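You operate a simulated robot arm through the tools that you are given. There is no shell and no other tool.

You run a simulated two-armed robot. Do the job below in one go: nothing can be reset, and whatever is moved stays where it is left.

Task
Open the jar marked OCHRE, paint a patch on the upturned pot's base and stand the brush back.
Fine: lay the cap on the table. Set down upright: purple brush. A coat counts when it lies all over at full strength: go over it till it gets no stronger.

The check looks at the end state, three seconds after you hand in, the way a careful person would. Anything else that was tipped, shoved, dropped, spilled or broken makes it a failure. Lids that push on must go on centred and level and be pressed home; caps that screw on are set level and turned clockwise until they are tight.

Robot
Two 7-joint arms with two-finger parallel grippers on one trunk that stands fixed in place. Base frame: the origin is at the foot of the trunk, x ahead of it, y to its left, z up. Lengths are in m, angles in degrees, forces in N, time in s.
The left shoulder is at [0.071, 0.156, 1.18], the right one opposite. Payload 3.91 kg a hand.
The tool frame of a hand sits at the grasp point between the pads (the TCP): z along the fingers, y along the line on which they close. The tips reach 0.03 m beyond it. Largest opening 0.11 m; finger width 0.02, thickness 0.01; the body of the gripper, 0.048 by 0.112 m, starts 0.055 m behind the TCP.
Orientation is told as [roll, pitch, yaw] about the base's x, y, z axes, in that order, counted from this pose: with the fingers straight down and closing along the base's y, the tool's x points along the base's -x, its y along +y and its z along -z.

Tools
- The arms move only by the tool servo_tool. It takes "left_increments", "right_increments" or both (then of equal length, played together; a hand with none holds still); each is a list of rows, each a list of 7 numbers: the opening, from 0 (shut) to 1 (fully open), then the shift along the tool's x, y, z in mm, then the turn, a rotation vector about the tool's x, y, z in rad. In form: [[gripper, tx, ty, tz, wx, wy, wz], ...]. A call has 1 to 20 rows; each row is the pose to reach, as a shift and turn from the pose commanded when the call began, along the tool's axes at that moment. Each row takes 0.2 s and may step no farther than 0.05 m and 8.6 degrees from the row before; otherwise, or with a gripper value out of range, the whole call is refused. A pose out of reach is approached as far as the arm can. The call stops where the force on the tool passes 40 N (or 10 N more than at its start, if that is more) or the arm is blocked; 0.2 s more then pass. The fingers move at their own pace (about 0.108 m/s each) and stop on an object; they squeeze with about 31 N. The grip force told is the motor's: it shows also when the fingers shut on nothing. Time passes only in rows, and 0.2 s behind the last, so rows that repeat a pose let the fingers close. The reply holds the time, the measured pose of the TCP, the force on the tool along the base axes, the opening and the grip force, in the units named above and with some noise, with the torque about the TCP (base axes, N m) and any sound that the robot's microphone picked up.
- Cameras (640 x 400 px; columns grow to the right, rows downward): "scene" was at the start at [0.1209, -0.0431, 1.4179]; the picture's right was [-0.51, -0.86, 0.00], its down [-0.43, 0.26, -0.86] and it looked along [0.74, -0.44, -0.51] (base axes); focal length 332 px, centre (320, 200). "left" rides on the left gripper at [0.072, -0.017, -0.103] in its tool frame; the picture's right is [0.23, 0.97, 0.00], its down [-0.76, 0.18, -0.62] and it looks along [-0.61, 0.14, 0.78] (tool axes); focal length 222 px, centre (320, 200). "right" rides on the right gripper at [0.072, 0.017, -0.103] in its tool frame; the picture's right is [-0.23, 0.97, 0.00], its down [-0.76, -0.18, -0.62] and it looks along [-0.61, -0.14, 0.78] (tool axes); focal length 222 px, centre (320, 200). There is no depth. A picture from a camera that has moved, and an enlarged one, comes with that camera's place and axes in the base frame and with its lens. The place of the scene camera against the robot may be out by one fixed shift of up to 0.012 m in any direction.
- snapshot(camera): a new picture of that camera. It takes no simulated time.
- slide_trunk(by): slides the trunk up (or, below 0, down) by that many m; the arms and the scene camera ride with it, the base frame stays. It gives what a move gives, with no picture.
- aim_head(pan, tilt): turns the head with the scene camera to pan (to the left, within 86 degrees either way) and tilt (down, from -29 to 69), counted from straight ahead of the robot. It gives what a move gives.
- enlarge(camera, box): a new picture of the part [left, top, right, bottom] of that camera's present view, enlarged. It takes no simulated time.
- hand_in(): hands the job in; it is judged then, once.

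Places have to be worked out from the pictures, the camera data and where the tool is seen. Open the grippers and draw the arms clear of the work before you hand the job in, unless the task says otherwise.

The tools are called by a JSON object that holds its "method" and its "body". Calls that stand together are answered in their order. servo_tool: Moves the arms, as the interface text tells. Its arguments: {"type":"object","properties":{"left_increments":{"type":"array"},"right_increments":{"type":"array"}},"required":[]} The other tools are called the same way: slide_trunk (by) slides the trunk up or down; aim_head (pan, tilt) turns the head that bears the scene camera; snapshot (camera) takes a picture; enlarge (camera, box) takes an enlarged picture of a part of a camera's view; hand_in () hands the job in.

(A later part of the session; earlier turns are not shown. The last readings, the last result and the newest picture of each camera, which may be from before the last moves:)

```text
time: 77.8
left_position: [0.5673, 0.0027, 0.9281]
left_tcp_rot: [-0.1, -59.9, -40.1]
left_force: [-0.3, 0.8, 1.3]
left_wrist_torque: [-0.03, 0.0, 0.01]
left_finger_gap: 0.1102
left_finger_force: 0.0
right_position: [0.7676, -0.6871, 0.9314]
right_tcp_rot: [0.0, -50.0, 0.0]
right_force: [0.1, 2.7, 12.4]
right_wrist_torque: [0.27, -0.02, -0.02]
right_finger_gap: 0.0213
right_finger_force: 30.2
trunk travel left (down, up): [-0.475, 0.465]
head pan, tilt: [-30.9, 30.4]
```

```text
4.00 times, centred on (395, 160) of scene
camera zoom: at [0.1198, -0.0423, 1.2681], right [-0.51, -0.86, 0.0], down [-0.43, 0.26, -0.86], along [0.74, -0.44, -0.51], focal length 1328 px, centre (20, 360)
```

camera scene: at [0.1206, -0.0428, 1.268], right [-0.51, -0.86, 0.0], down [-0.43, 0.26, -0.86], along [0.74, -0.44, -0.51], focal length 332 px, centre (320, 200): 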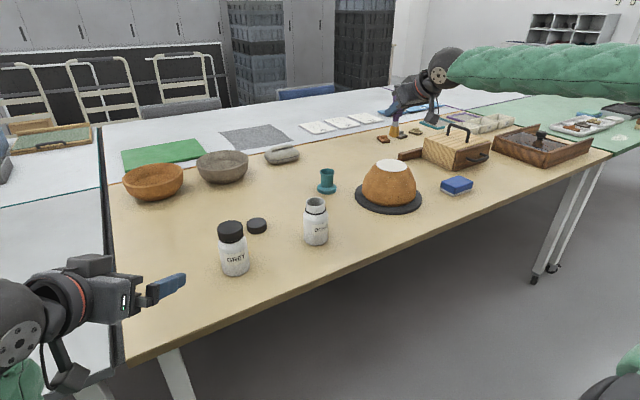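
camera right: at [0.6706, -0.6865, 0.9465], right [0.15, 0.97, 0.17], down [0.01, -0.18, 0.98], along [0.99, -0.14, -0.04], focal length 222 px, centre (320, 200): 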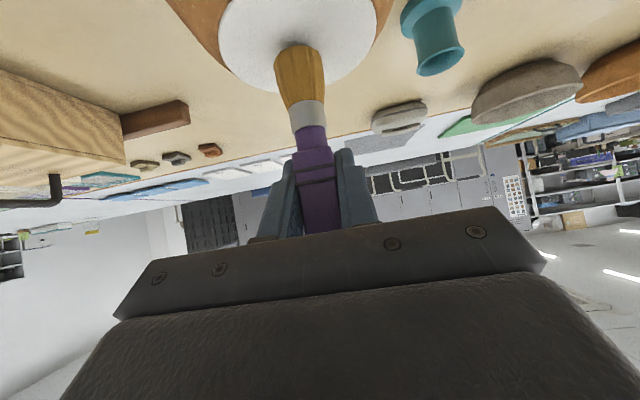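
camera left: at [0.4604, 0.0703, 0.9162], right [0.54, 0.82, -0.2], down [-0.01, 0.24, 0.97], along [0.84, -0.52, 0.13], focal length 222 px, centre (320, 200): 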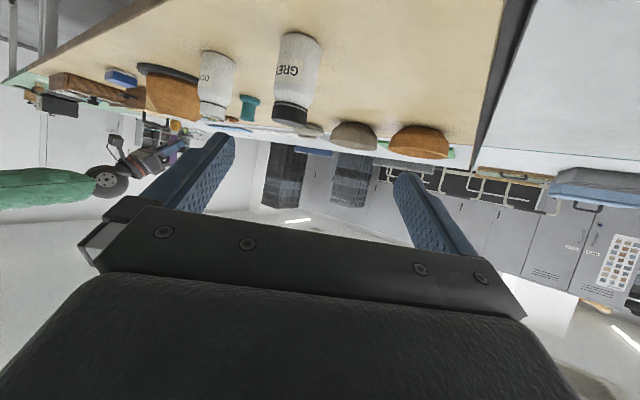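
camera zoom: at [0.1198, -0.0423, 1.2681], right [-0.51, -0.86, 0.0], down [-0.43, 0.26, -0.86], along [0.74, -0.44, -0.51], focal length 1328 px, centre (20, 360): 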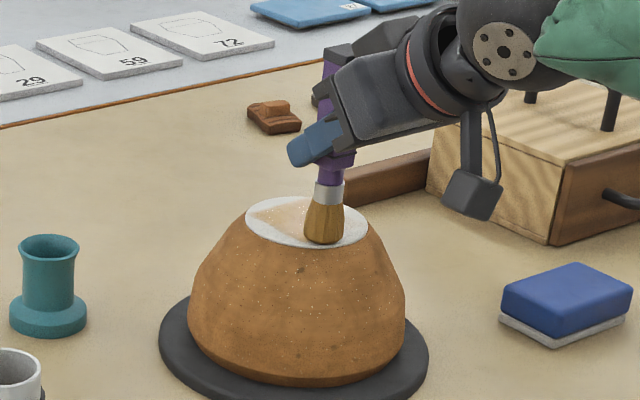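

Tint builds where the tuft passed, with a steady 12 N. I finish the outer circle and add an inner circle of 18 mm radius.

{"method": "servo_tool", "body": {"right_increments": [[0, 1.24, -10.94, -1.48, 0, 0, 0], [0, 0, -21.89, 0, 0, 0, 0], [0, -3.57, -31.51, 4.26, 0, 0, 0], [0, -9.04, -38.65, 10.78, 0, 0, 0], [0, -15.76, -42.45, 18.78, 0, 0, 0], [0, -22.9, -42.45, 27.29, 0, 0, 0], [0, -29.61, -38.65, 35.29, 0, 0, 0], [0, -35.08, -31.51, 41.81, 0, 0, 0], [0, -38.66, -21.89, 46.07, 0, 0, 0], [0, -39.9, -10.94, 47.55, 0, 0, 0], [0, -30.9, -10.94, 36.82, 0, 0, 0], [0, -28.19, 0.63, 33.6, 0, 0, 0], [0, -21.34, 6.79, 25.43, 0, 0, 0], [0, -13.54, 4.65, 16.14, 0, 0, 0], [0, -8.46, -4.78, 10.08, 0, 0, 0], [0, -8.46, -17.1, 10.08, 0, 0, 0], [0, -13.54, -26.53, 16.14, 0, 0, 0], [0, -21.34, -28.67, 25.43, 0, 0, 0], [0, -28.19, -22.51, 33.6, 0, 0, 0], [0, -30.9, -10.94, 36.82, 0, 0, 0]]}}

{"method": "enlarge", "body": {"camera": "right", "box": [200, 0, 400, 110]}}

{"method": "enlarge", "body": {"camera": "scene", "box": [345, 110, 445, 210]}}

```text
time: 82.0
left_position: [0.5669, 0.0025, 0.9274]
left_tcp_rot: [-0.1, -59.9, -40.0]
left_force: [0.0, -0.4, 0.3]
left_wrist_torque: [0.0, 0.0, 0.0]
left_finger_gap: 0.11
left_finger_force: 0.0
right_position: [0.814, -0.6993, 0.931]
right_tcp_rot: [0.1, -50.1, -0.1]
right_force: [4.0, -3.4, 15.3]
right_wrist_torque: [-0.31, -0.31, 0.0]
right_finger_gap: 0.0214
right_finger_force: 31.4
trunk travel left (down, up): [-0.475, 0.465]
head pan, tilt: [-30.9, 30.4]
```

```text
3.20 times, centred on (300, 55) of right
camera zoom: at [0.6884, -0.684, 0.941], right [0.15, 0.97, 0.17], down [0.01, -0.18, 0.98], along [0.99, -0.14, -0.04], focal length 711 px, centre (384, 664)
```

zoom: 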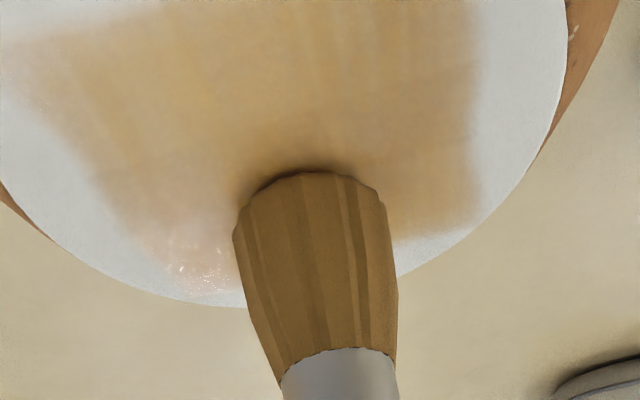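

```text
4.00 times, centred on (395, 160) of scene
camera zoom: at [0.1195, -0.0424, 1.2681], right [-0.51, -0.86, 0.0], down [-0.43, 0.26, -0.86], along [0.74, -0.44, -0.5], focal length 1328 px, centre (20, 360)
```

zoom: 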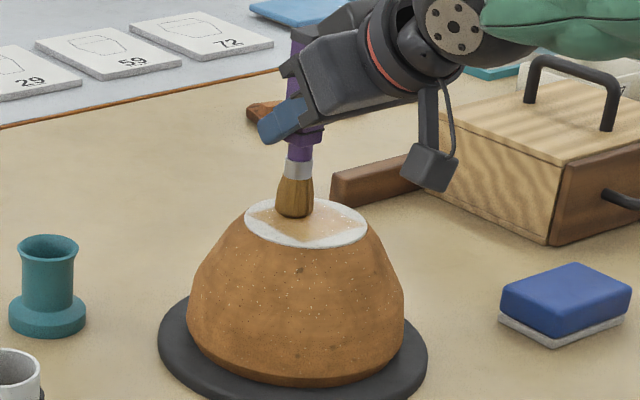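

The painted area shows as a square patch inscribed in the disc. I lift the brush and draw back to see the whole patch from the wrist and scene cameras.

{"method": "servo_tool", "body": {"right_increments": [[0, -7.7, 0, -6.4, 0, 0, 0], [0, -23, 0, -19.3, 0, 0, 0], [0, -10, 0, -55, 0, 0, 0], [0, 2, 0, -90, 0, 0, 0], [0, 11.9, 0, -107.5, 0, 0, 0], [0, 11.9, 0, -107.5, 0, 0, 0]]}}

{"method": "enlarge", "body": {"camera": "scene", "box": [350, 140, 430, 220]}}

{"method": "enlarge", "body": {"camera": "right", "box": [200, 0, 420, 130]}}

```text
time: 83.3
left_position: [0.5674, 0.0018, 0.9275]
left_tcp_rot: [0.0, -59.9, -40.0]
left_force: [0.1, -0.5, -0.1]
left_wrist_torque: [-0.02, 0.01, -0.01]
left_finger_gap: 0.1099
left_finger_force: 0.0
right_position: [0.7274, -0.6978, 0.9907]
right_tcp_rot: [0.0, -50.0, 0.0]
right_force: [0.0, 0.6, -0.2]
right_wrist_torque: [0.02, 0.02, 0.01]
right_finger_gap: 0.0212
right_finger_force: 30.8
trunk travel left (down, up): [-0.475, 0.465]
head pan, tilt: [-30.9, 30.4]
```

```text
5.00 times, centred on (390, 180) of scene
camera zoom: at [0.121, -0.043, 1.2679], right [-0.51, -0.86, 0.0], down [-0.43, 0.26, -0.86], along [0.74, -0.44, -0.51], focal length 1659 px, centre (-30, 300)
```

zoom: 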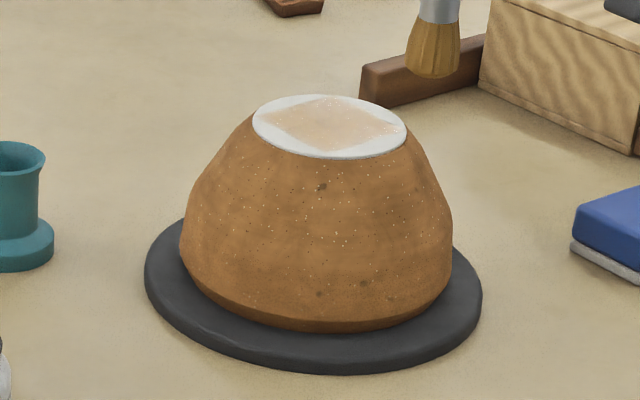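

```text
2.91 times, centred on (310, 65) of right
camera zoom: at [0.6012, -0.6831, 1.0012], right [0.15, 0.97, 0.17], down [0.01, -0.18, 0.98], along [0.99, -0.14, -0.04], focal length 646 px, centre (349, 593)
```

zoom: 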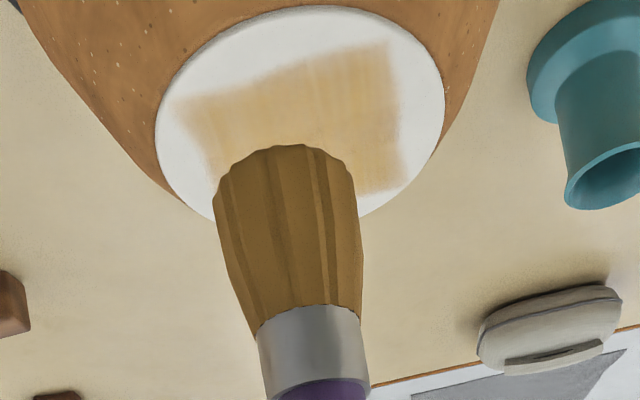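

The patch is a square ~62 mm wide, aligned with the base axes and centred near (0.800, -0.7005), still pale. I go back into contact and raster it in x-lines.

{"method": "servo_tool", "body": {"right_increments": [[0, -0.75, -11, 32.01, 0, 0, 0], [0, -1.76, -22, 64.32, 0, 0, 0], [0, 9.73, -22, 73.96, 0, 0, 0], [0, 13.33, -22, 76.99, 0, 0, 0], [0, 5.94, -22, 85.8, 0, 0, 0], [0, -1.45, -22, 94.6, 0, 0, 0], [0, -8.84, -22, 103.41, 0, 0, 0], [0, -16.24, -22, 112.22, 0, 0, 0], [0, -16.24, -11, 112.22, 0, 0, 0], [0, -6.59, -11, 100.73, 0, 0, 0], [0, 3.69, -11, 88.48, 0, 0, 0], [0, 13.33, -11, 76.99, 0, 0, 0], [0, 13.33, 0, 76.99, 0, 0, 0], [0, 3.69, 0, 88.48, 0, 0, 0], [0, -6.59, 0, 100.73, 0, 0, 0], [0, -16.24, 0, 112.22, 0, 0, 0], [0, -16.24, 11, 112.22, 0, 0, 0], [0, -6.59, 11, 100.73, 0, 0, 0], [0, 3.69, 11, 88.48, 0, 0, 0], [0, 13.33, 11, 76.99, 0, 0, 0]]}}

{"method": "enlarge", "body": {"camera": "right", "box": [200, 0, 400, 110]}}

{"method": "enlarge", "body": {"camera": "scene", "box": [350, 130, 430, 210]}}

```text
time: 87.5
left_position: [0.5683, 0.0023, 0.9265]
left_tcp_rot: [-0.2, -59.9, -40.0]
left_force: [0.7, 1.2, 0.1]
left_wrist_torque: [-0.03, -0.04, 0.01]
left_finger_gap: 0.1101
left_finger_force: 0.1
right_position: [0.7754, -0.6884, 0.9316]
right_tcp_rot: [0.0, -50.0, 0.1]
right_force: [-1.3, 1.3, 9.6]
right_wrist_torque: [0.02, 0.14, 0.01]
right_finger_gap: 0.0209
right_finger_force: 30.6
trunk travel left (down, up): [-0.475, 0.465]
head pan, tilt: [-30.9, 30.4]
```

```text
3.20 times, centred on (300, 55) of right
camera zoom: at [0.6494, -0.6721, 0.9413], right [0.15, 0.97, 0.17], down [0.01, -0.18, 0.98], along [0.99, -0.14, -0.04], focal length 711 px, centre (384, 664)
```

zoom: 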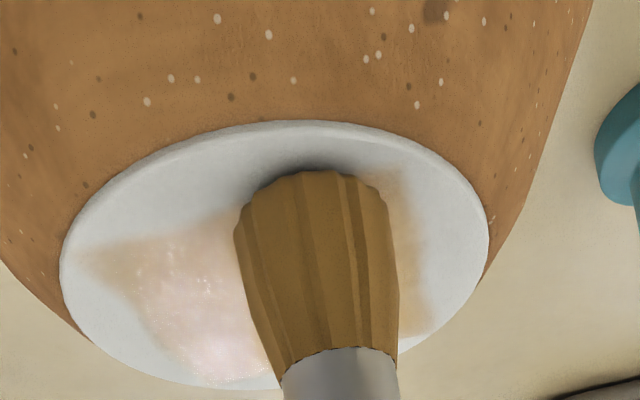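

```text
5.00 times, centred on (390, 170) of scene
camera zoom: at [0.1201, -0.0426, 1.2679], right [-0.51, -0.86, 0.0], down [-0.43, 0.26, -0.86], along [0.74, -0.44, -0.51], focal length 1659 px, centre (-30, 350)
```

zoom: 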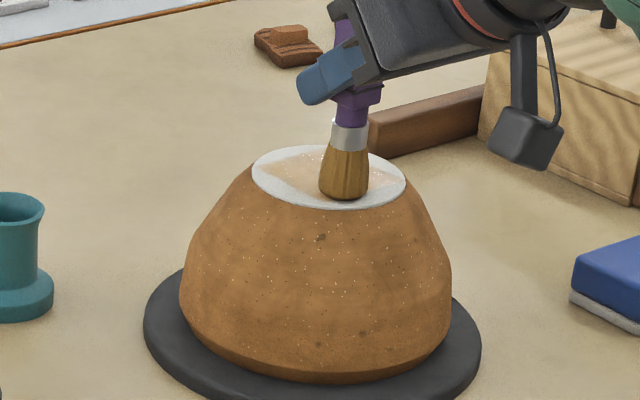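

The coat gains little now and the tuft looks duller, so it needs more paint. I lift and carry it back over the jar.

{"method": "servo_tool", "body": {"right_increments": [[0, -21.45, 0, -18, 0, 0, 0], [0, -43.66, 0, -36.64, 0, 0, 0], [0, -65.11, 0, -54.64, 0, 0, 0], [0, -61.13, 36.94, -59.38, 0, 0, 0], [0, -57.15, 73.88, -64.12, 0, 0, 0], [0, -53.17, 110.82, -68.86, 0, 0, 0], [0, -49.2, 147.75, -73.6, 0, 0, 0], [0, -45.22, 184.69, -78.34, 0, 0, 0], [0, -41.24, 221.63, -83.08, 0, 0, 0], [0, -37.27, 258.56, -87.82, 0, 0, 0], [0, -33.29, 295.5, -92.56, 0, 0, 0], [0, -33.29, 295.5, -92.56, 0, 0, 0]]}}

{"method": "snapshot", "body": {"camera": "right"}}

{"method": "enlarge", "body": {"camera": "scene", "box": [270, 130, 400, 250]}}

{"method": "enlarge", "body": {"camera": "scene", "box": [360, 140, 420, 190]}}

```text
time: 90.2
left_position: [0.568, 0.0014, 0.9267]
left_tcp_rot: [-0.2, -59.8, -39.9]
left_force: [-0.3, 0.2, -0.5]
left_wrist_torque: [-0.04, 0.03, -0.01]
left_finger_gap: 0.1099
left_finger_force: 0.0
right_position: [0.7267, -0.3935, 1.0163]
right_tcp_rot: [0.1, -50.0, -0.1]
right_force: [0.4, -0.4, -0.9]
right_wrist_torque: [-0.04, -0.03, -0.02]
right_finger_gap: 0.021
right_finger_force: 30.8
trunk travel left (down, up): [-0.475, 0.465]
head pan, tilt: [-30.9, 30.4]
```

```text
taken
camera right: at [0.602, -0.3776, 1.0263], right [0.15, 0.97, 0.17], down [0.01, -0.18, 0.98], along [0.99, -0.14, -0.04], focal length 222 px, centre (320, 200)
```

right: 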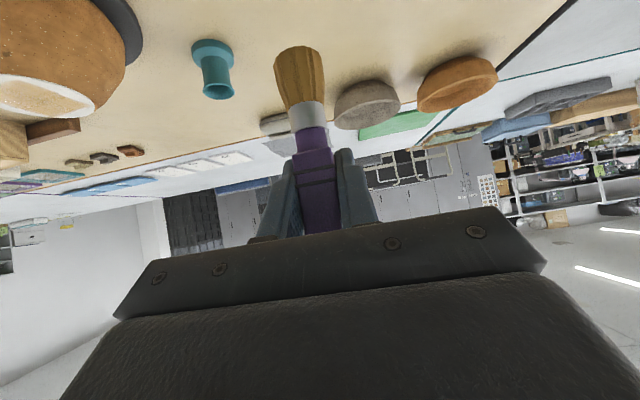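

```text
3.33 times, centred on (335, 190) of scene
camera zoom: at [0.1207, -0.0433, 1.2679], right [-0.51, -0.86, 0.0], down [-0.43, 0.26, -0.86], along [0.74, -0.44, -0.51], focal length 1106 px, centre (270, 233)
```

zoom: 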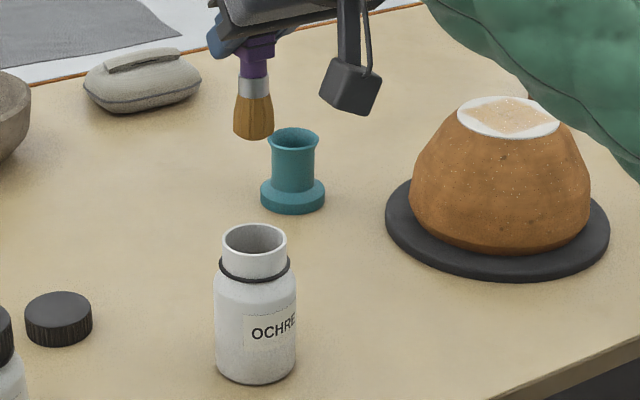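

```text
8.00 times, centred on (390, 165) of scene
camera zoom: at [0.1207, -0.0433, 1.2679], right [-0.51, -0.86, 0.0], down [-0.43, 0.26, -0.86], along [0.74, -0.44, -0.51], focal length 2655 px, centre (-240, 480)
```

zoom: 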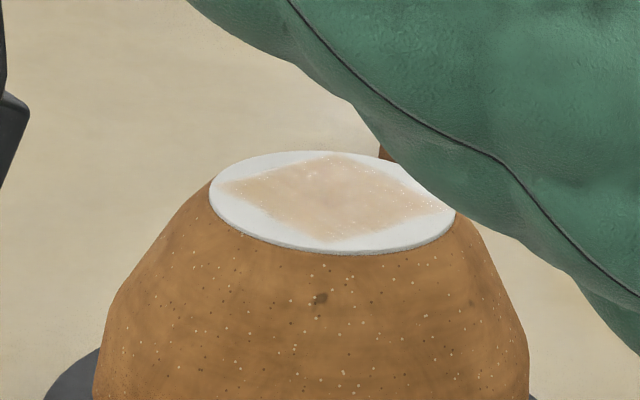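

The pale square patch is clear in the scene view. The tuft is over the mouth; I lower it to just above the paint surface, then creep.

{"method": "servo_tool", "body": {"right_increments": [[0, 23, -0.5, 19.3, 0, 0, 0], [0, 46, -0.5, 38.6, 0, 0, 0], [0, 61.3, -0.5, 51.4, 0, 0, 0], [0, 72.8, -0.5, 61.1, 0, 0, 0], [0, 80.4, -0.5, 67.5, 0, 0, 0], [0, 85, -0.5, 71.4, 0, 0, 0], [0, 85, -0.5, 71.4, 0, 0, 0]]}}

{"method": "enlarge", "body": {"camera": "right", "box": [220, 30, 370, 160]}}

{"method": "enlarge", "body": {"camera": "scene", "box": [285, 180, 345, 225]}}

```text
time: 91.8
left_position: [0.569, 0.0015, 0.9269]
left_tcp_rot: [-0.2, -60.0, -39.9]
left_force: [0.1, -0.3, 0.5]
left_wrist_torque: [-0.01, 0.0, -0.04]
left_finger_gap: 0.1097
left_finger_force: 0.0
right_position: [0.7274, -0.3954, 0.9049]
right_tcp_rot: [0.0, -50.0, 0.0]
right_force: [-0.4, -0.2, -0.3]
right_wrist_torque: [0.0, 0.01, -0.01]
right_finger_gap: 0.0212
right_finger_force: 31.1
trunk travel left (down, up): [-0.475, 0.465]
head pan, tilt: [-30.9, 30.4]
```

```text
3.08 times, centred on (295, 95) of right
camera zoom: at [0.6026, -0.3792, 0.9156], right [0.15, 0.97, 0.17], down [0.01, -0.18, 0.98], along [0.99, -0.14, -0.04], focal length 684 px, centre (397, 523)
```

zoom: 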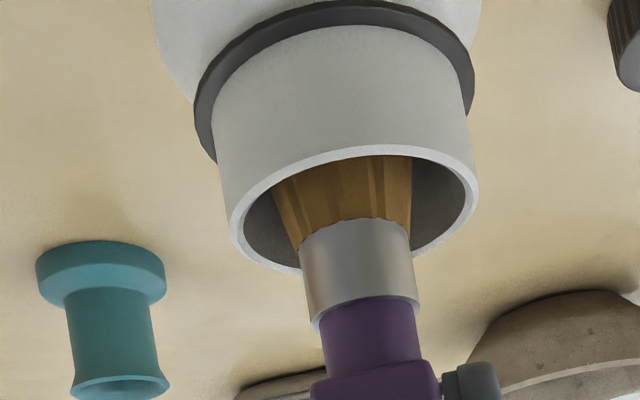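

```text
8.89 times, centred on (315, 202) of scene
camera zoom: at [0.1208, -0.043, 1.2679], right [-0.51, -0.86, 0.0], down [-0.43, 0.26, -0.86], along [0.74, -0.44, -0.51], focal length 2950 px, centre (364, 178)
```

zoom: 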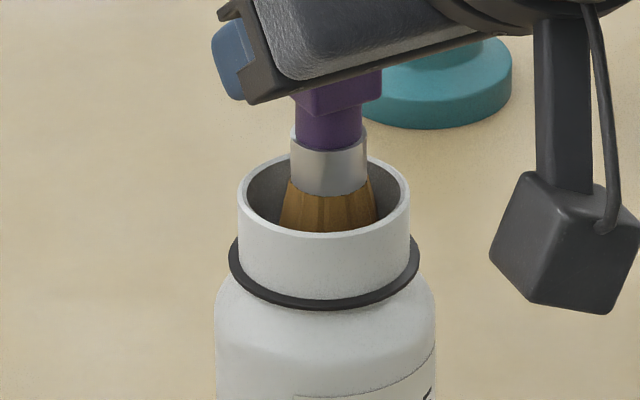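

The tuft is well centred in the mouth with no load. I creep down a few millimetres to touch the paint.

{"method": "servo_tool", "body": {"right_increments": [[0, 1.15, 0, 0.96, 0, 0, 0], [0, 2.3, 0, 1.93, 0, 0, 0], [0, 2.3, 0, 1.93, 0, 0, 0]]}}

{"method": "enlarge", "body": {"camera": "right", "box": [220, 30, 370, 160]}}

```text
time: 92.5
left_position: [0.5674, 0.0026, 0.9284]
left_tcp_rot: [-0.1, -59.9, -40.0]
left_force: [0.2, -0.8, 0.9]
left_wrist_torque: [-0.02, 0.02, -0.02]
left_finger_gap: 0.11
left_finger_force: 0.1
right_position: [0.7278, -0.3956, 0.9007]
right_tcp_rot: [0.1, -49.9, 0.0]
right_force: [0.2, 0.1, -0.2]
right_wrist_torque: [-0.01, 0.0, -0.01]
right_finger_gap: 0.0213
right_finger_force: 31.4
trunk travel left (down, up): [-0.475, 0.465]
head pan, tilt: [-30.9, 30.4]
```

```text
3.08 times, centred on (295, 95) of right
camera zoom: at [0.6016, -0.3787, 0.9121], right [0.15, 0.97, 0.17], down [0.01, -0.18, 0.98], along [0.99, -0.14, -0.04], focal length 684 px, centre (397, 523)
```

zoom: 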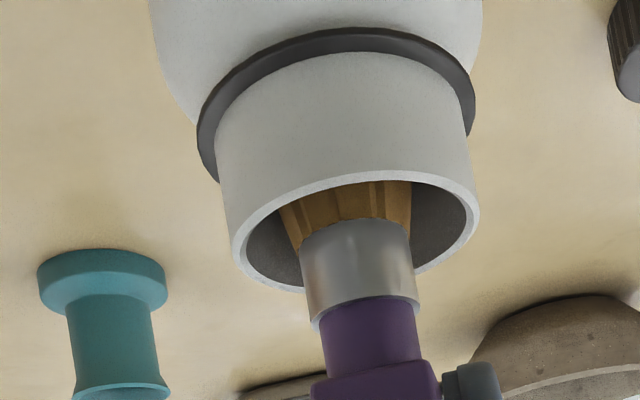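

No contact yet at TCP 0.901. I creep down further in 1 mm steps.

{"method": "servo_tool", "body": {"right_increments": [[0, 0.77, 0, 0.64, 0, 0, 0], [0, 1.53, 0, 1.29, 0, 0, 0], [0, 2.3, 0, 1.93, 0, 0, 0], [0, 2.3, 0, 1.93, 0, 0, 0]]}}

```text
time: 93.5
left_position: [0.5675, 0.0024, 0.9288]
left_tcp_rot: [-0.1, -59.9, -40.0]
left_force: [0.5, -0.8, -0.2]
left_wrist_torque: [0.02, 0.03, 0.01]
left_finger_gap: 0.1098
left_finger_force: 0.2
right_position: [0.7259, -0.393, 0.9]
right_tcp_rot: [0.1, -50.1, 0.0]
right_force: [6.2, -3.6, 23.5]
right_wrist_torque: [-0.22, -0.46, 0.04]
right_finger_gap: 0.0216
right_finger_force: 31.4
trunk travel left (down, up): [-0.475, 0.465]
head pan, tilt: [-30.9, 30.4]
```

Contact at 23 N: the tuft is on the paint. I ease up 3 mm and look at the tuft, then lift out.

{"method": "servo_tool", "body": {"right_increments": [[0, -2.3, 0, -1.93, 0, 0, 0], [0, -7.7, 0, -6.4, 0, 0, 0], [0, -30.6, 0, -25.7, 0, 0, 0], [0, -53.6, 0, -45, 0, 0, 0], [0, -84.3, 0, -70.7, 0, 0, 0], [0, -84.3, 0, -70.7, 0, 0, 0]]}}

{"method": "snapshot", "body": {"camera": "right"}}

{"method": "enlarge", "body": {"camera": "scene", "box": [270, 130, 400, 250]}}

```text
time: 95.0
left_position: [0.5679, 0.001, 0.9271]
left_tcp_rot: [-0.1, -59.9, -40.0]
left_force: [0.7, 0.0, 0.0]
left_wrist_torque: [-0.01, 0.02, -0.01]
left_finger_gap: 0.11
left_finger_force: 0.0
right_position: [0.7302, -0.3931, 1.0107]
right_tcp_rot: [0.2, -50.0, 0.0]
right_force: [0.2, 0.4, -0.6]
right_wrist_torque: [0.01, -0.03, 0.01]
right_finger_gap: 0.0215
right_finger_force: 31.0
trunk travel left (down, up): [-0.475, 0.465]
head pan, tilt: [-30.9, 30.4]
```

```text
taken
camera right: at [0.6037, -0.3771, 1.022], right [0.15, 0.97, 0.17], down [0.01, -0.18, 0.98], along [0.99, -0.14, -0.04], focal length 222 px, centre (320, 200)
```

right: 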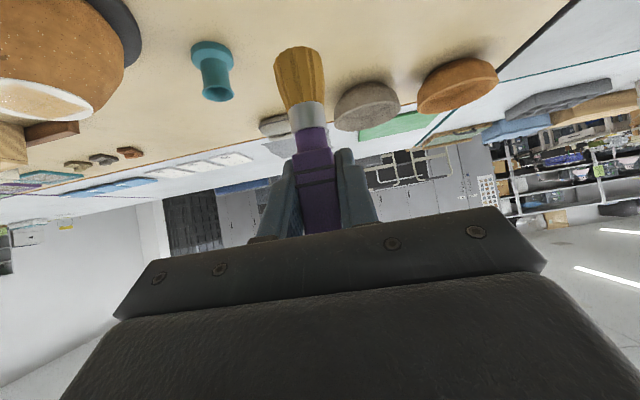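

```text
3.33 times, centred on (335, 190) of scene
camera zoom: at [0.1209, -0.0433, 1.2679], right [-0.51, -0.86, 0.0], down [-0.43, 0.26, -0.86], along [0.74, -0.44, -0.51], focal length 1106 px, centre (270, 233)
```

zoom: 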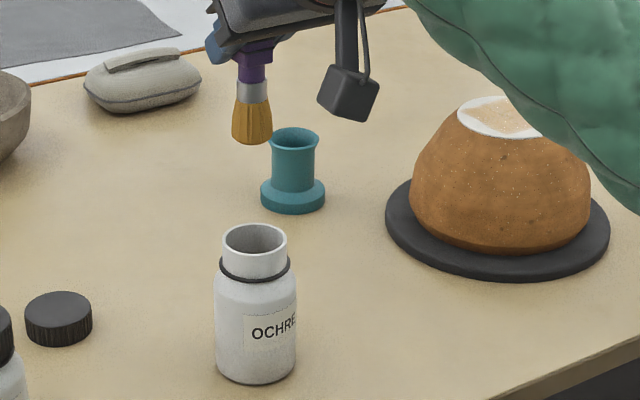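

The tuft is bright with fresh paint again and its length below the hand is unchanged. I return to the patch and paint the first two x-lines.

{"method": "servo_tool", "body": {"right_increments": [[0, -3.98, -41, 4.74, 0, 0, 0], [0, -7.96, -82, 9.48, 0, 0, 0], [0, -11.94, -123, 14.22, 0, 0, 0], [0, -15.92, -164, 18.96, 0, 0, 0], [0, -19.9, -205, 23.7, 0, 0, 0], [0, -23.88, -246, 28.44, 0, 0, 0], [0, -27.86, -287, 33.18, 0, 0, 0], [0, -31.82, -328, 37.92, 0, 0, 0], [0, -8.84, -328, 57.2, 0, 0, 0], [0, 14.14, -328, 76.49, 0, 0, 0], [0, 24.86, -328, 85.49, 0, 0, 0], [0, 28, -328, 88.12, 0, 0, 0], [0, 20.61, -328, 96.93, 0, 0, 0], [0, 13.22, -328, 105.74, 0, 0, 0], [0, 5.83, -328, 114.55, 0, 0, 0], [0, -1.57, -328, 123.36, 0, 0, 0], [0, -1.57, -317, 123.36, 0, 0, 0], [0, 8.08, -317, 111.87, 0, 0, 0], [0, 18.36, -317, 99.61, 0, 0, 0], [0, 28, -317, 88.12, 0, 0, 0]]}}

{"method": "enlarge", "body": {"camera": "right", "box": [200, 0, 400, 110]}}

{"method": "enlarge", "body": {"camera": "scene", "box": [350, 130, 430, 210]}}

```text
time: 99.2
left_position: [0.5684, 0.0012, 0.9276]
left_tcp_rot: [0.0, -59.9, -40.0]
left_force: [0.8, 0.5, -0.2]
left_wrist_torque: [-0.01, -0.02, -0.03]
left_finger_gap: 0.1102
left_finger_force: 0.0
right_position: [0.7756, -0.7109, 0.9322]
right_tcp_rot: [0.1, -49.9, -0.1]
right_force: [0.2, -0.1, -0.5]
right_wrist_torque: [-0.02, 0.0, 0.02]
right_finger_gap: 0.0214
right_finger_force: 31.9
trunk travel left (down, up): [-0.475, 0.465]
head pan, tilt: [-30.9, 30.4]
```

```text
3.20 times, centred on (300, 55) of right
camera zoom: at [0.651, -0.6947, 0.9424], right [0.15, 0.97, 0.18], down [0.01, -0.18, 0.98], along [0.99, -0.14, -0.04], focal length 711 px, centre (384, 664)
```

zoom: 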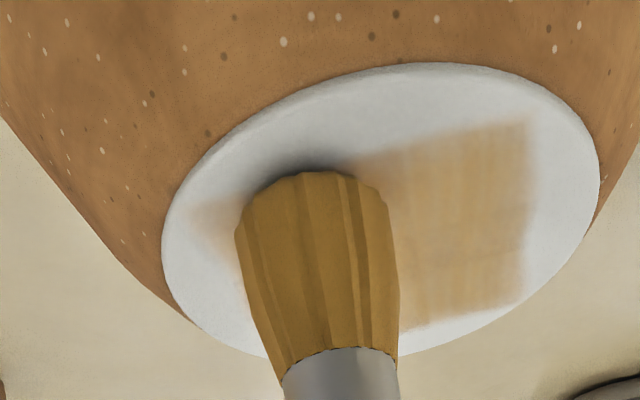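

```text
5.00 times, centred on (390, 170) of scene
camera zoom: at [0.1206, -0.0431, 1.2679], right [-0.51, -0.86, 0.0], down [-0.43, 0.26, -0.86], along [0.74, -0.44, -0.51], focal length 1659 px, centre (-30, 350)
```

zoom: 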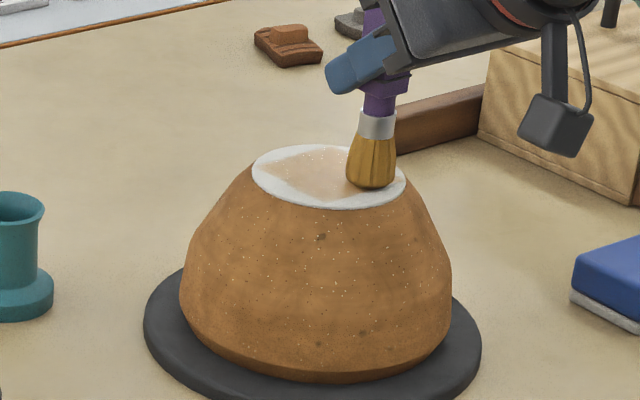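

The tip is just above the surface (no load), so those lines did nothing. I press 2 mm lower and raster the full square, five lines.

{"method": "servo_tool", "body": {"right_increments": [[0, 1.53, -11, 1.29, 0, 0, 0], [0, -8.11, -11, 12.78, 0, 0, 0], [0, -18.4, -11, 25.04, 0, 0, 0], [0, -28.04, -11, 36.53, 0, 0, 0], [0, -28.04, 0, 36.53, 0, 0, 0], [0, -18.4, 0, 25.04, 0, 0, 0], [0, -8.11, 0, 12.78, 0, 0, 0], [0, 1.53, 0, 1.29, 0, 0, 0], [0, 1.53, 11, 1.29, 0, 0, 0], [0, -8.11, 11, 12.78, 0, 0, 0], [0, -18.4, 11, 25.04, 0, 0, 0], [0, -28.04, 11, 36.53, 0, 0, 0], [0, -28.04, 22, 36.53, 0, 0, 0], [0, -18.4, 22, 25.04, 0, 0, 0], [0, -8.11, 22, 12.78, 0, 0, 0], [0, 1.53, 22, 1.29, 0, 0, 0], [0, 1.53, 33, 1.29, 0, 0, 0], [0, -8.11, 33, 12.78, 0, 0, 0], [0, -18.4, 33, 25.04, 0, 0, 0], [0, -28.04, 33, 36.53, 0, 0, 0]]}}

{"method": "enlarge", "body": {"camera": "right", "box": [200, 0, 400, 110]}}

{"method": "enlarge", "body": {"camera": "scene", "box": [350, 130, 430, 210]}}

```text
time: 103.3
left_position: [0.567, 0.0018, 0.929]
left_tcp_rot: [-0.1, -60.0, -40.0]
left_force: [-0.5, 0.0, 0.4]
left_wrist_torque: [0.01, -0.03, 0.0]
left_finger_gap: 0.1101
left_finger_force: 0.0
right_position: [0.8212, -0.6789, 0.93]
right_tcp_rot: [-0.1, -50.1, 0.0]
right_force: [-3.9, -0.9, 15.6]
right_wrist_torque: [-0.06, 0.34, -0.01]
right_finger_gap: 0.0212
right_finger_force: 31.0
trunk travel left (down, up): [-0.475, 0.465]
head pan, tilt: [-30.9, 30.4]
```

```text
3.20 times, centred on (300, 55) of right
camera zoom: at [0.6954, -0.6625, 0.9399], right [0.15, 0.97, 0.17], down [0.01, -0.18, 0.98], along [0.99, -0.14, -0.04], focal length 711 px, centre (384, 664)
```

zoom: 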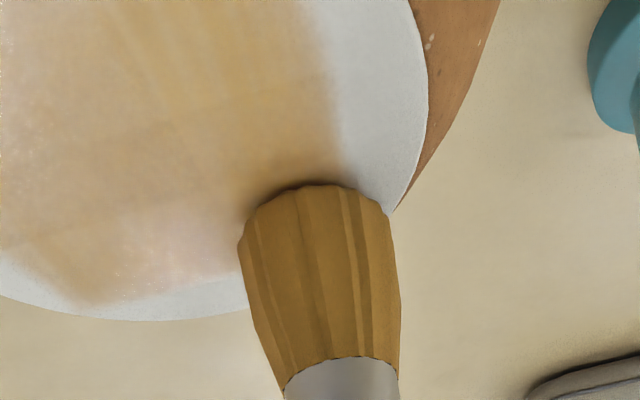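

```text
5.00 times, centred on (390, 170) of scene
camera zoom: at [0.1192, -0.0421, 1.2682], right [-0.52, -0.86, 0.0], down [-0.43, 0.26, -0.86], along [0.74, -0.44, -0.5], focal length 1659 px, centre (-30, 350)
```

zoom: 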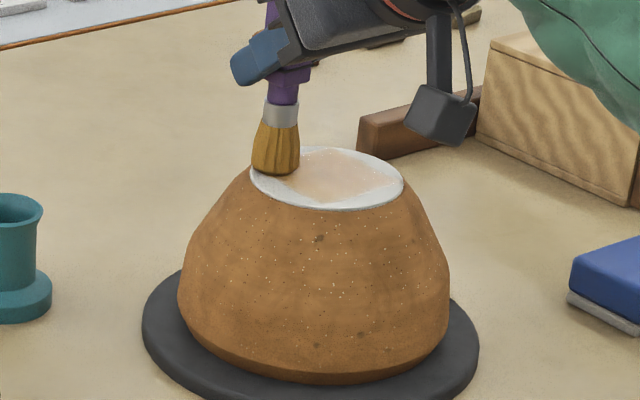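

The coat is growing but still light. I cross-hatch with y-lines at the same pressure.

{"method": "servo_tool", "body": {"right_increments": [[0, 0, -14, 0, 0, 0, 0], [0, 0, -29, 0, 0, 0, 0], [0, 0, -44, 0, 0, 0, 0], [0, 7.39, -44, -8.81, 0, 0, 0], [0, 7.39, -29, -8.81, 0, 0, 0], [0, 7.39, -14, -8.81, 0, 0, 0], [0, 7.39, 0, -8.81, 0, 0, 0], [0, 14.78, 0, -17.62, 0, 0, 0], [0, 14.78, -14, -17.62, 0, 0, 0], [0, 14.78, -29, -17.62, 0, 0, 0], [0, 14.78, -44, -17.62, 0, 0, 0], [0, 22.18, -44, -26.43, 0, 0, 0], [0, 22.18, -29, -26.43, 0, 0, 0], [0, 22.18, -14, -26.43, 0, 0, 0], [0, 22.18, 0, -26.43, 0, 0, 0], [0, 29.57, 0, -35.24, 0, 0, 0], [0, 29.57, -14, -35.24, 0, 0, 0], [0, 29.57, -29, -35.24, 0, 0, 0], [0, 29.57, -44, -35.24, 0, 0, 0]]}}

{"method": "enlarge", "body": {"camera": "right", "box": [200, 0, 400, 110]}}

{"method": "enlarge", "body": {"camera": "scene", "box": [350, 130, 430, 210]}}

```text
time: 107.3
left_position: [0.5678, 0.0035, 0.9274]
left_tcp_rot: [-0.1, -59.8, -40.0]
left_force: [0.0, -0.9, -0.5]
left_wrist_torque: [-0.02, 0.02, -0.01]
left_finger_gap: 0.11
left_finger_force: 0.0
right_position: [0.7753, -0.7187, 0.9292]
right_tcp_rot: [0.0, -50.0, 0.0]
right_force: [-0.3, 3.1, 8.6]
right_wrist_torque: [0.25, 0.07, -0.04]
right_finger_gap: 0.0215
right_finger_force: 31.0
trunk travel left (down, up): [-0.475, 0.465]
head pan, tilt: [-30.9, 30.4]
```

```text
3.20 times, centred on (300, 55) of right
camera zoom: at [0.6495, -0.7042, 0.9398], right [0.15, 0.97, 0.17], down [0.01, -0.18, 0.98], along [0.99, -0.14, -0.04], focal length 711 px, centre (384, 664)
```

zoom: 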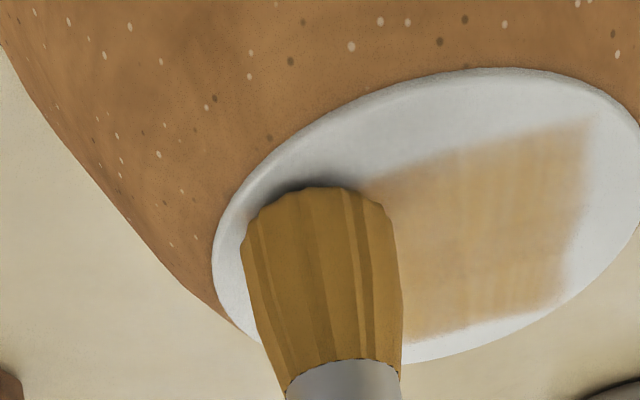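

```text
5.00 times, centred on (390, 170) of scene
camera zoom: at [0.1199, -0.0422, 1.268], right [-0.51, -0.86, 0.0], down [-0.43, 0.26, -0.86], along [0.74, -0.44, -0.51], focal length 1659 px, centre (-30, 350)
```

zoom: 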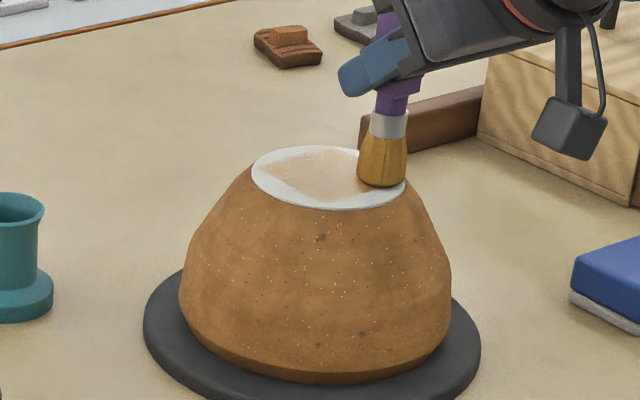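

It is getting a little stronger each pass. I keep going with another x-raster.

{"method": "servo_tool", "body": {"right_increments": [[0, -9.64, 0, 11.49, 0, 0, 0], [0, -19.93, 0, 23.75, 0, 0, 0], [0, -29.57, 0, 35.24, 0, 0, 0], [0, -29.57, 11, 35.24, 0, 0, 0], [0, -19.93, 11, 23.75, 0, 0, 0], [0, -9.64, 11, 11.49, 0, 0, 0], [0, 0, 11, 0, 0, 0, 0], [0, 0, 22, 0, 0, 0, 0], [0, -9.64, 22, 11.49, 0, 0, 0], [0, -19.93, 22, 23.75, 0, 0, 0], [0, -29.57, 22, 35.24, 0, 0, 0], [0, -29.57, 33, 35.24, 0, 0, 0], [0, -19.93, 33, 23.75, 0, 0, 0], [0, -9.64, 33, 11.49, 0, 0, 0], [0, 0, 33, 0, 0, 0, 0], [0, 0, 44, 0, 0, 0, 0], [0, -9.64, 44, 11.49, 0, 0, 0], [0, -19.93, 44, 23.75, 0, 0, 0], [0, -29.57, 44, 35.24, 0, 0, 0]]}}

{"method": "enlarge", "body": {"camera": "right", "box": [200, 0, 400, 110]}}

{"method": "enlarge", "body": {"camera": "scene", "box": [350, 130, 430, 210]}}

```text
time: 111.3
left_position: [0.568, 0.002, 0.9283]
left_tcp_rot: [0.0, -59.9, -40.1]
left_force: [-0.5, -0.4, 0.7]
left_wrist_torque: [-0.04, 0.0, 0.0]
left_finger_gap: 0.1098
left_finger_force: 0.0
right_position: [0.8237, -0.6799, 0.9281]
right_tcp_rot: [0.1, -50.0, -0.1]
right_force: [0.3, -0.1, -0.2]
right_wrist_torque: [0.01, 0.01, -0.01]
right_finger_gap: 0.0211
right_finger_force: 30.8
trunk travel left (down, up): [-0.475, 0.465]
head pan, tilt: [-30.9, 30.4]
```

```text
3.20 times, centred on (300, 55) of right
camera zoom: at [0.6993, -0.6629, 0.9402], right [0.15, 0.97, 0.17], down [0.01, -0.18, 0.98], along [0.99, -0.14, -0.04], focal length 711 px, centre (384, 664)
```

zoom: 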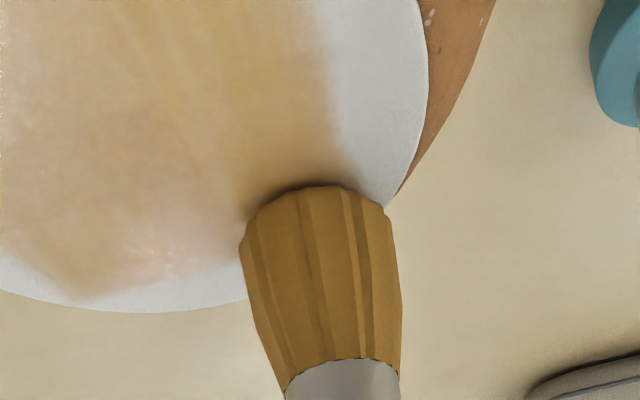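

```text
5.00 times, centred on (390, 170) of scene
camera zoom: at [0.1209, -0.0432, 1.2679], right [-0.52, -0.86, 0.0], down [-0.43, 0.26, -0.86], along [0.74, -0.44, -0.51], focal length 1659 px, centre (-30, 350)
```

zoom: 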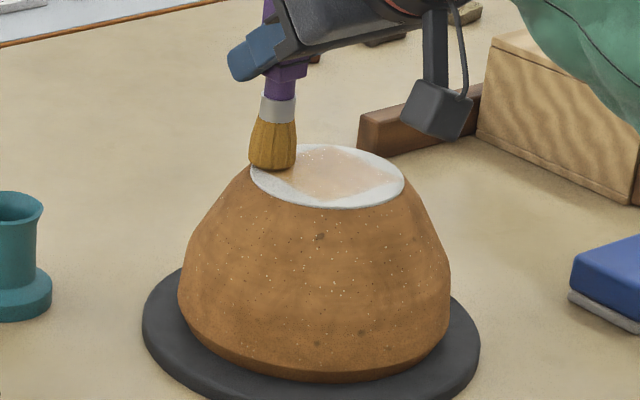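

No load now at this corner, so contact was lost in part of that pass. I lower in small steps to find contact again.

{"method": "servo_tool", "body": {"right_increments": [[0, 0.4, 0, 0.3, 0, 0, 0], [0, 0.77, 0, 0.64, 0, 0, 0], [0, 0.77, 0, 0.64, 0, 0, 0]]}}

```text
time: 112.2
left_position: [0.5679, 0.0028, 0.9284]
left_tcp_rot: [-0.1, -59.8, -39.9]
left_force: [-0.7, -0.1, 0.2]
left_wrist_torque: [0.02, 0.0, -0.04]
left_finger_gap: 0.1098
left_finger_force: 0.1
right_position: [0.8242, -0.6782, 0.929]
right_tcp_rot: [-0.1, -50.0, 0.1]
right_force: [2.7, -0.2, 6.7]
right_wrist_torque: [-0.1, -0.1, 0.01]
right_finger_gap: 0.0214
right_finger_force: 31.0
trunk travel left (down, up): [-0.475, 0.465]
head pan, tilt: [-30.9, 30.4]
```

Light contact of 7 N is back. I press 0.5 mm more with a slight slope correction and do a y-raster.

{"method": "servo_tool", "body": {"right_increments": [[0, 0.38, -14, 0.32, 0, 0, 0], [0, 0.38, -29, 0.32, 0, 0, 0], [0, 0.38, -44, 0.32, 0, 0, 0], [0, 7.86, -44, -8.41, 0, 0, 0], [0, 7.86, -29, -8.41, 0, 0, 0], [0, 7.86, -14, -8.41, 0, 0, 0], [0, 7.86, 0, -8.41, 0, 0, 0], [0, 15.35, 0, -17.14, 0, 0, 0], [0, 15.35, -14, -17.14, 0, 0, 0], [0, 15.35, -29, -17.14, 0, 0, 0], [0, 15.35, -44, -17.14, 0, 0, 0], [0, 22.85, -44, -25.87, 0, 0, 0], [0, 22.85, -29, -25.87, 0, 0, 0], [0, 22.85, -14, -25.87, 0, 0, 0], [0, 22.85, 0, -25.87, 0, 0, 0], [0, 30.34, 0, -34.6, 0, 0, 0], [0, 30.34, -14, -34.6, 0, 0, 0], [0, 30.34, -29, -34.6, 0, 0, 0], [0, 30.34, -44, -34.6, 0, 0, 0]]}}

{"method": "enlarge", "body": {"camera": "right", "box": [200, 0, 400, 110]}}

{"method": "enlarge", "body": {"camera": "scene", "box": [350, 130, 430, 210]}}

```text
time: 116.2
left_position: [0.5672, 0.003, 0.9274]
left_tcp_rot: [-0.1, -60.0, -40.1]
left_force: [-0.4, -0.6, 0.5]
left_wrist_torque: [0.03, -0.02, 0.03]
left_finger_gap: 0.1099
left_finger_force: 0.1
right_position: [0.7741, -0.7221, 0.9261]
right_tcp_rot: [-0.1, -50.0, 0.0]
right_force: [-0.2, 2.6, 8.8]
right_wrist_torque: [0.19, 0.03, 0.0]
right_finger_gap: 0.0213
right_finger_force: 31.6
trunk travel left (down, up): [-0.475, 0.465]
head pan, tilt: [-30.9, 30.4]
```

```text
3.20 times, centred on (300, 55) of right
camera zoom: at [0.6494, -0.7059, 0.9365], right [0.15, 0.97, 0.17], down [0.01, -0.18, 0.98], along [0.99, -0.14, -0.04], focal length 711 px, centre (384, 664)
```

zoom: 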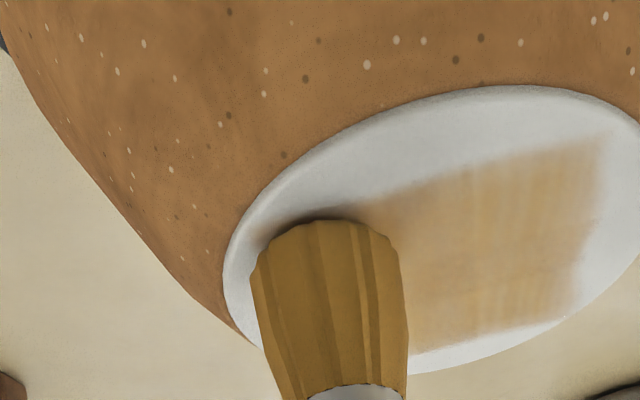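

```text
5.00 times, centred on (390, 170) of scene
camera zoom: at [0.12, -0.0423, 1.2681], right [-0.51, -0.86, 0.0], down [-0.43, 0.26, -0.86], along [0.74, -0.44, -0.51], focal length 1659 px, centre (-30, 350)
```

zoom: 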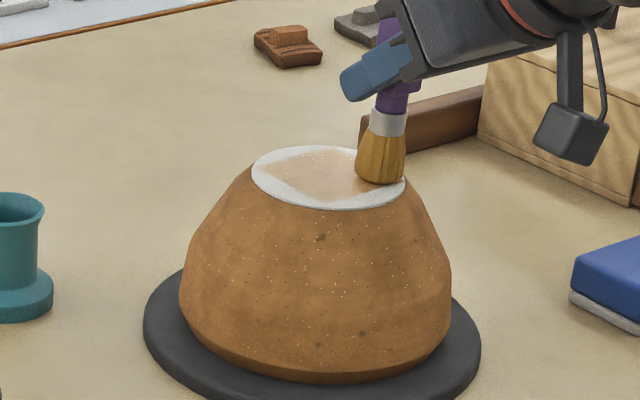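

The patch is deepening slowly, but side strokes have let the brush creep up in the grip. I fetch more paint: lift, carry it back and hover just above the jar mouth.

{"method": "servo_tool", "body": {"right_increments": [[0, -19.15, 0, -16.07, 0, 0, 0], [0, -38.3, 0, -32.14, 0, 0, 0], [0, -57.45, 0, -48.21, 0, 0, 0], [0, -53.47, 41, -52.95, 0, 0, 0], [0, -49.49, 82, -57.69, 0, 0, 0], [0, -45.51, 123, -62.43, 0, 0, 0], [0, -41.53, 164, -67.17, 0, 0, 0], [0, -37.55, 205, -71.91, 0, 0, 0], [0, -33.57, 246, -76.65, 0, 0, 0], [0, -29.59, 287, -81.39, 0, 0, 0], [0, -25.63, 328, -86.13, 0, 0, 0], [0, -6.48, 328, -70.06, 0, 0, 0], [0, 12.67, 328, -53.99, 0, 0, 0], [0, 12.67, 328, -53.99, 0, 0, 0]]}}

{"method": "snapshot", "body": {"camera": "right"}}

{"method": "enlarge", "body": {"camera": "scene", "box": [285, 160, 345, 225]}}

{"method": "enlarge", "body": {"camera": "scene", "box": [350, 130, 430, 210]}}

```text
time: 119.2
left_position: [0.5682, 0.0022, 0.928]
left_tcp_rot: [-0.2, -59.9, -40.0]
left_force: [-0.1, 0.1, 1.4]
left_wrist_torque: [0.0, 0.03, 0.0]
left_finger_gap: 0.1099
left_finger_force: 0.2
right_position: [0.7272, -0.3938, 0.9492]
right_tcp_rot: [0.0, -50.0, 0.1]
right_force: [-0.5, -0.6, 0.0]
right_wrist_torque: [-0.02, 0.0, -0.01]
right_finger_gap: 0.021
right_finger_force: 30.7
trunk travel left (down, up): [-0.475, 0.465]
head pan, tilt: [-30.9, 30.4]
```

```text
taken
camera right: at [0.6022, -0.3773, 0.9609], right [0.15, 0.97, 0.17], down [0.01, -0.18, 0.98], along [0.99, -0.14, -0.04], focal length 222 px, centre (320, 200)
```

right: 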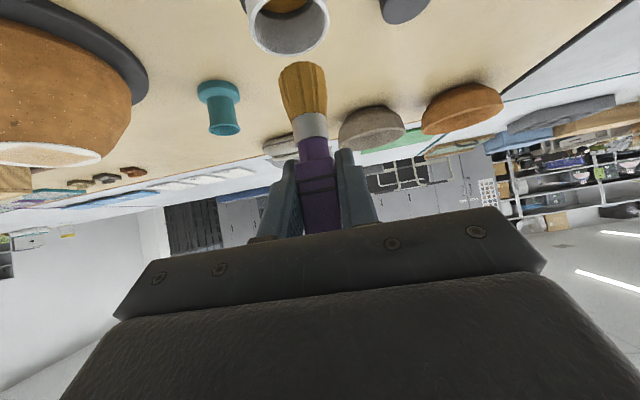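

```text
6.15 times, centred on (315, 192) of scene
camera zoom: at [0.1208, -0.0429, 1.2679], right [-0.51, -0.86, 0.0], down [-0.43, 0.26, -0.86], along [0.74, -0.44, -0.51], focal length 2042 px, centre (351, 246)
```

zoom: 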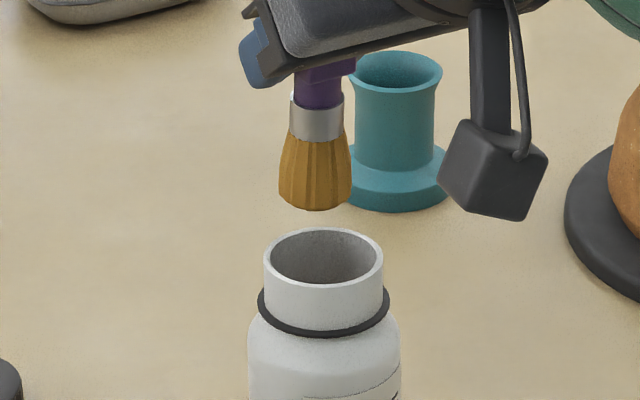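

```text
5.00 times, centred on (390, 170) of scene
camera zoom: at [0.1208, -0.0429, 1.2679], right [-0.51, -0.86, 0.0], down [-0.43, 0.26, -0.86], along [0.74, -0.44, -0.51], focal length 1659 px, centre (-30, 350)
```

zoom: 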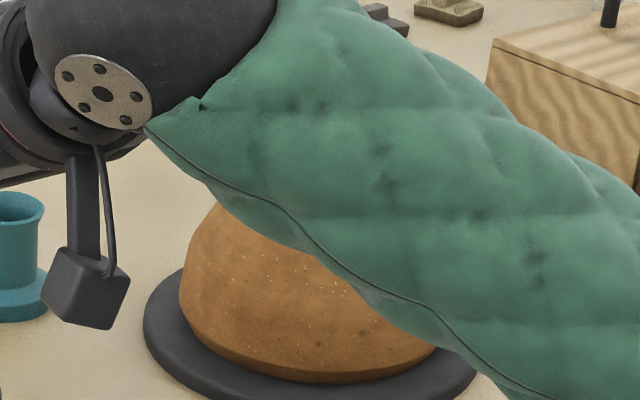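

The tuft hovers centred over the mouth. I lower it to the paint surface, ending with a light touch.

{"method": "servo_tool", "body": {"right_increments": [[0, 15.32, 0, 12.86, 0, 0, 0], [0, 30.64, 0, 25.71, 0, 0, 0], [0, 38.3, 0, 32.14, 0, 0, 0], [0, 41.36, 0, 34.71, 0, 0, 0], [0, 42.9, 0, 36, 0, 0, 0], [0, 43.66, 0, 36.64, 0, 0, 0], [0, 43.66, 0, 36.64, 0, 0, 0]]}}

{"method": "enlarge", "body": {"camera": "right", "box": [220, 30, 370, 160]}}

```text
time: 120.8
left_position: [0.5676, 0.0013, 0.9288]
left_tcp_rot: [-0.2, -59.9, -40.0]
left_force: [0.2, 0.1, -0.4]
left_wrist_torque: [0.01, 0.02, 0.0]
left_finger_gap: 0.1099
left_finger_force: 0.1
right_position: [0.7266, -0.3946, 0.8954]
right_tcp_rot: [0.1, -50.1, 0.0]
right_force: [3.6, -0.7, 13.2]
right_wrist_torque: [-0.09, -0.21, 0.0]
right_finger_gap: 0.0212
right_finger_force: 30.9
trunk travel left (down, up): [-0.475, 0.465]
head pan, tilt: [-30.9, 30.4]
```

```text
3.08 times, centred on (295, 95) of right
camera zoom: at [0.6019, -0.3781, 0.9064], right [0.15, 0.97, 0.17], down [0.01, -0.18, 0.98], along [0.99, -0.14, -0.04], focal length 684 px, centre (397, 523)
```

zoom: 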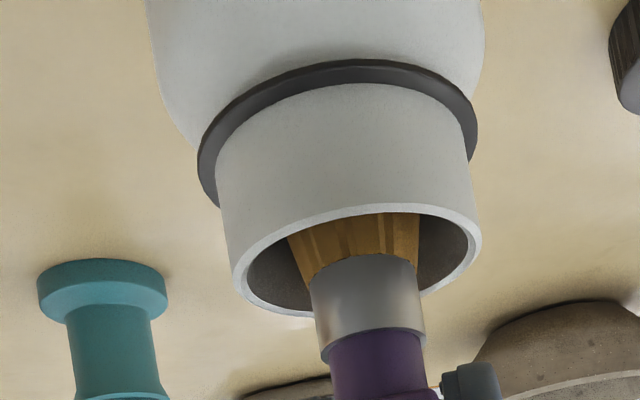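

Fresh paint is on the tuft (13 N touch). I carry it back to the patch and start the next raster with lighter pressure.

{"method": "servo_tool", "body": {"right_increments": [[0, -22.98, 0, -19.28, 0, 0, 0], [0, -49.79, 0, -41.78, 0, 0, 0], [0, -80.43, 0, -67.49, 0, 0, 0], [0, -84.41, -41, -62.75, 0, 0, 0], [0, -88.39, -82, -58.01, 0, 0, 0], [0, -92.37, -123, -53.27, 0, 0, 0], [0, -96.35, -164, -48.53, 0, 0, 0], [0, -100.33, -205, -43.79, 0, 0, 0], [0, -104.31, -246, -39.05, 0, 0, 0], [0, -108.29, -287, -34.31, 0, 0, 0], [0, -112.25, -328, -29.57, 0, 0, 0], [0, -85.44, -328, -7.08, 0, 0, 0], [0, -66.29, -328, 8.99, 0, 0, 0], [0, -58.63, -328, 15.42, 0, 0, 0], [0, -56.56, -328, 17.16, 0, 0, 0], [0, -63.72, -328, 25.5, 0, 0, 0], [0, -71.53, -328, 34.62, 0, 0, 0], [0, -79.35, -328, 43.72, 0, 0, 0], [0, -86.51, -328, 52.07, 0, 0, 0], [0, -86.51, -317, 52.07, 0, 0, 0]]}}

{"method": "enlarge", "body": {"camera": "right", "box": [200, 0, 400, 110]}}

{"method": "enlarge", "body": {"camera": "scene", "box": [350, 130, 430, 210]}}

```text
time: 125.0
left_position: [0.5681, 0.0021, 0.9277]
left_tcp_rot: [-0.2, -60.0, -40.0]
left_force: [-0.6, -0.4, 0.3]
left_wrist_torque: [0.02, 0.02, 0.03]
left_finger_gap: 0.1098
left_finger_force: 0.0
right_position: [0.8201, -0.7122, 0.9258]
right_tcp_rot: [0.0, -50.0, 0.0]
right_force: [-0.1, -0.4, -0.5]
right_wrist_torque: [-0.02, -0.03, -0.05]
right_finger_gap: 0.0211
right_finger_force: 31.1
trunk travel left (down, up): [-0.475, 0.465]
head pan, tilt: [-30.9, 30.4]
```

```text
3.20 times, centred on (300, 55) of right
camera zoom: at [0.6959, -0.6959, 0.9371], right [0.15, 0.97, 0.17], down [0.01, -0.18, 0.98], along [0.99, -0.14, -0.04], focal length 711 px, centre (384, 664)
```

zoom: 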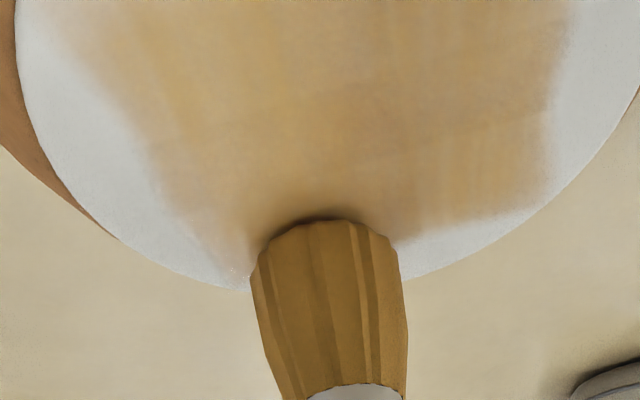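

```text
5.00 times, centred on (390, 170) of scene
camera zoom: at [0.1208, -0.0431, 1.2679], right [-0.51, -0.86, 0.0], down [-0.43, 0.26, -0.86], along [0.74, -0.44, -0.51], focal length 1659 px, centre (-30, 350)
```

zoom: 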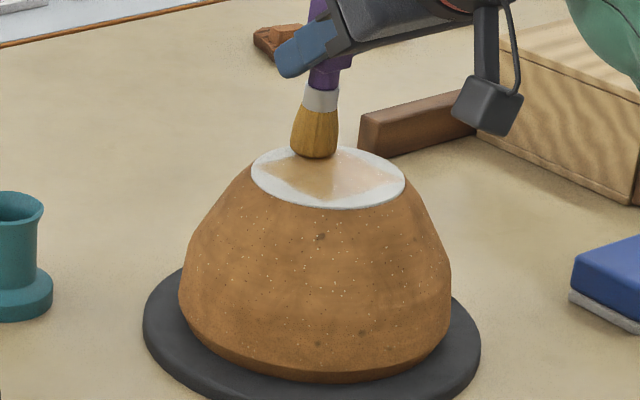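

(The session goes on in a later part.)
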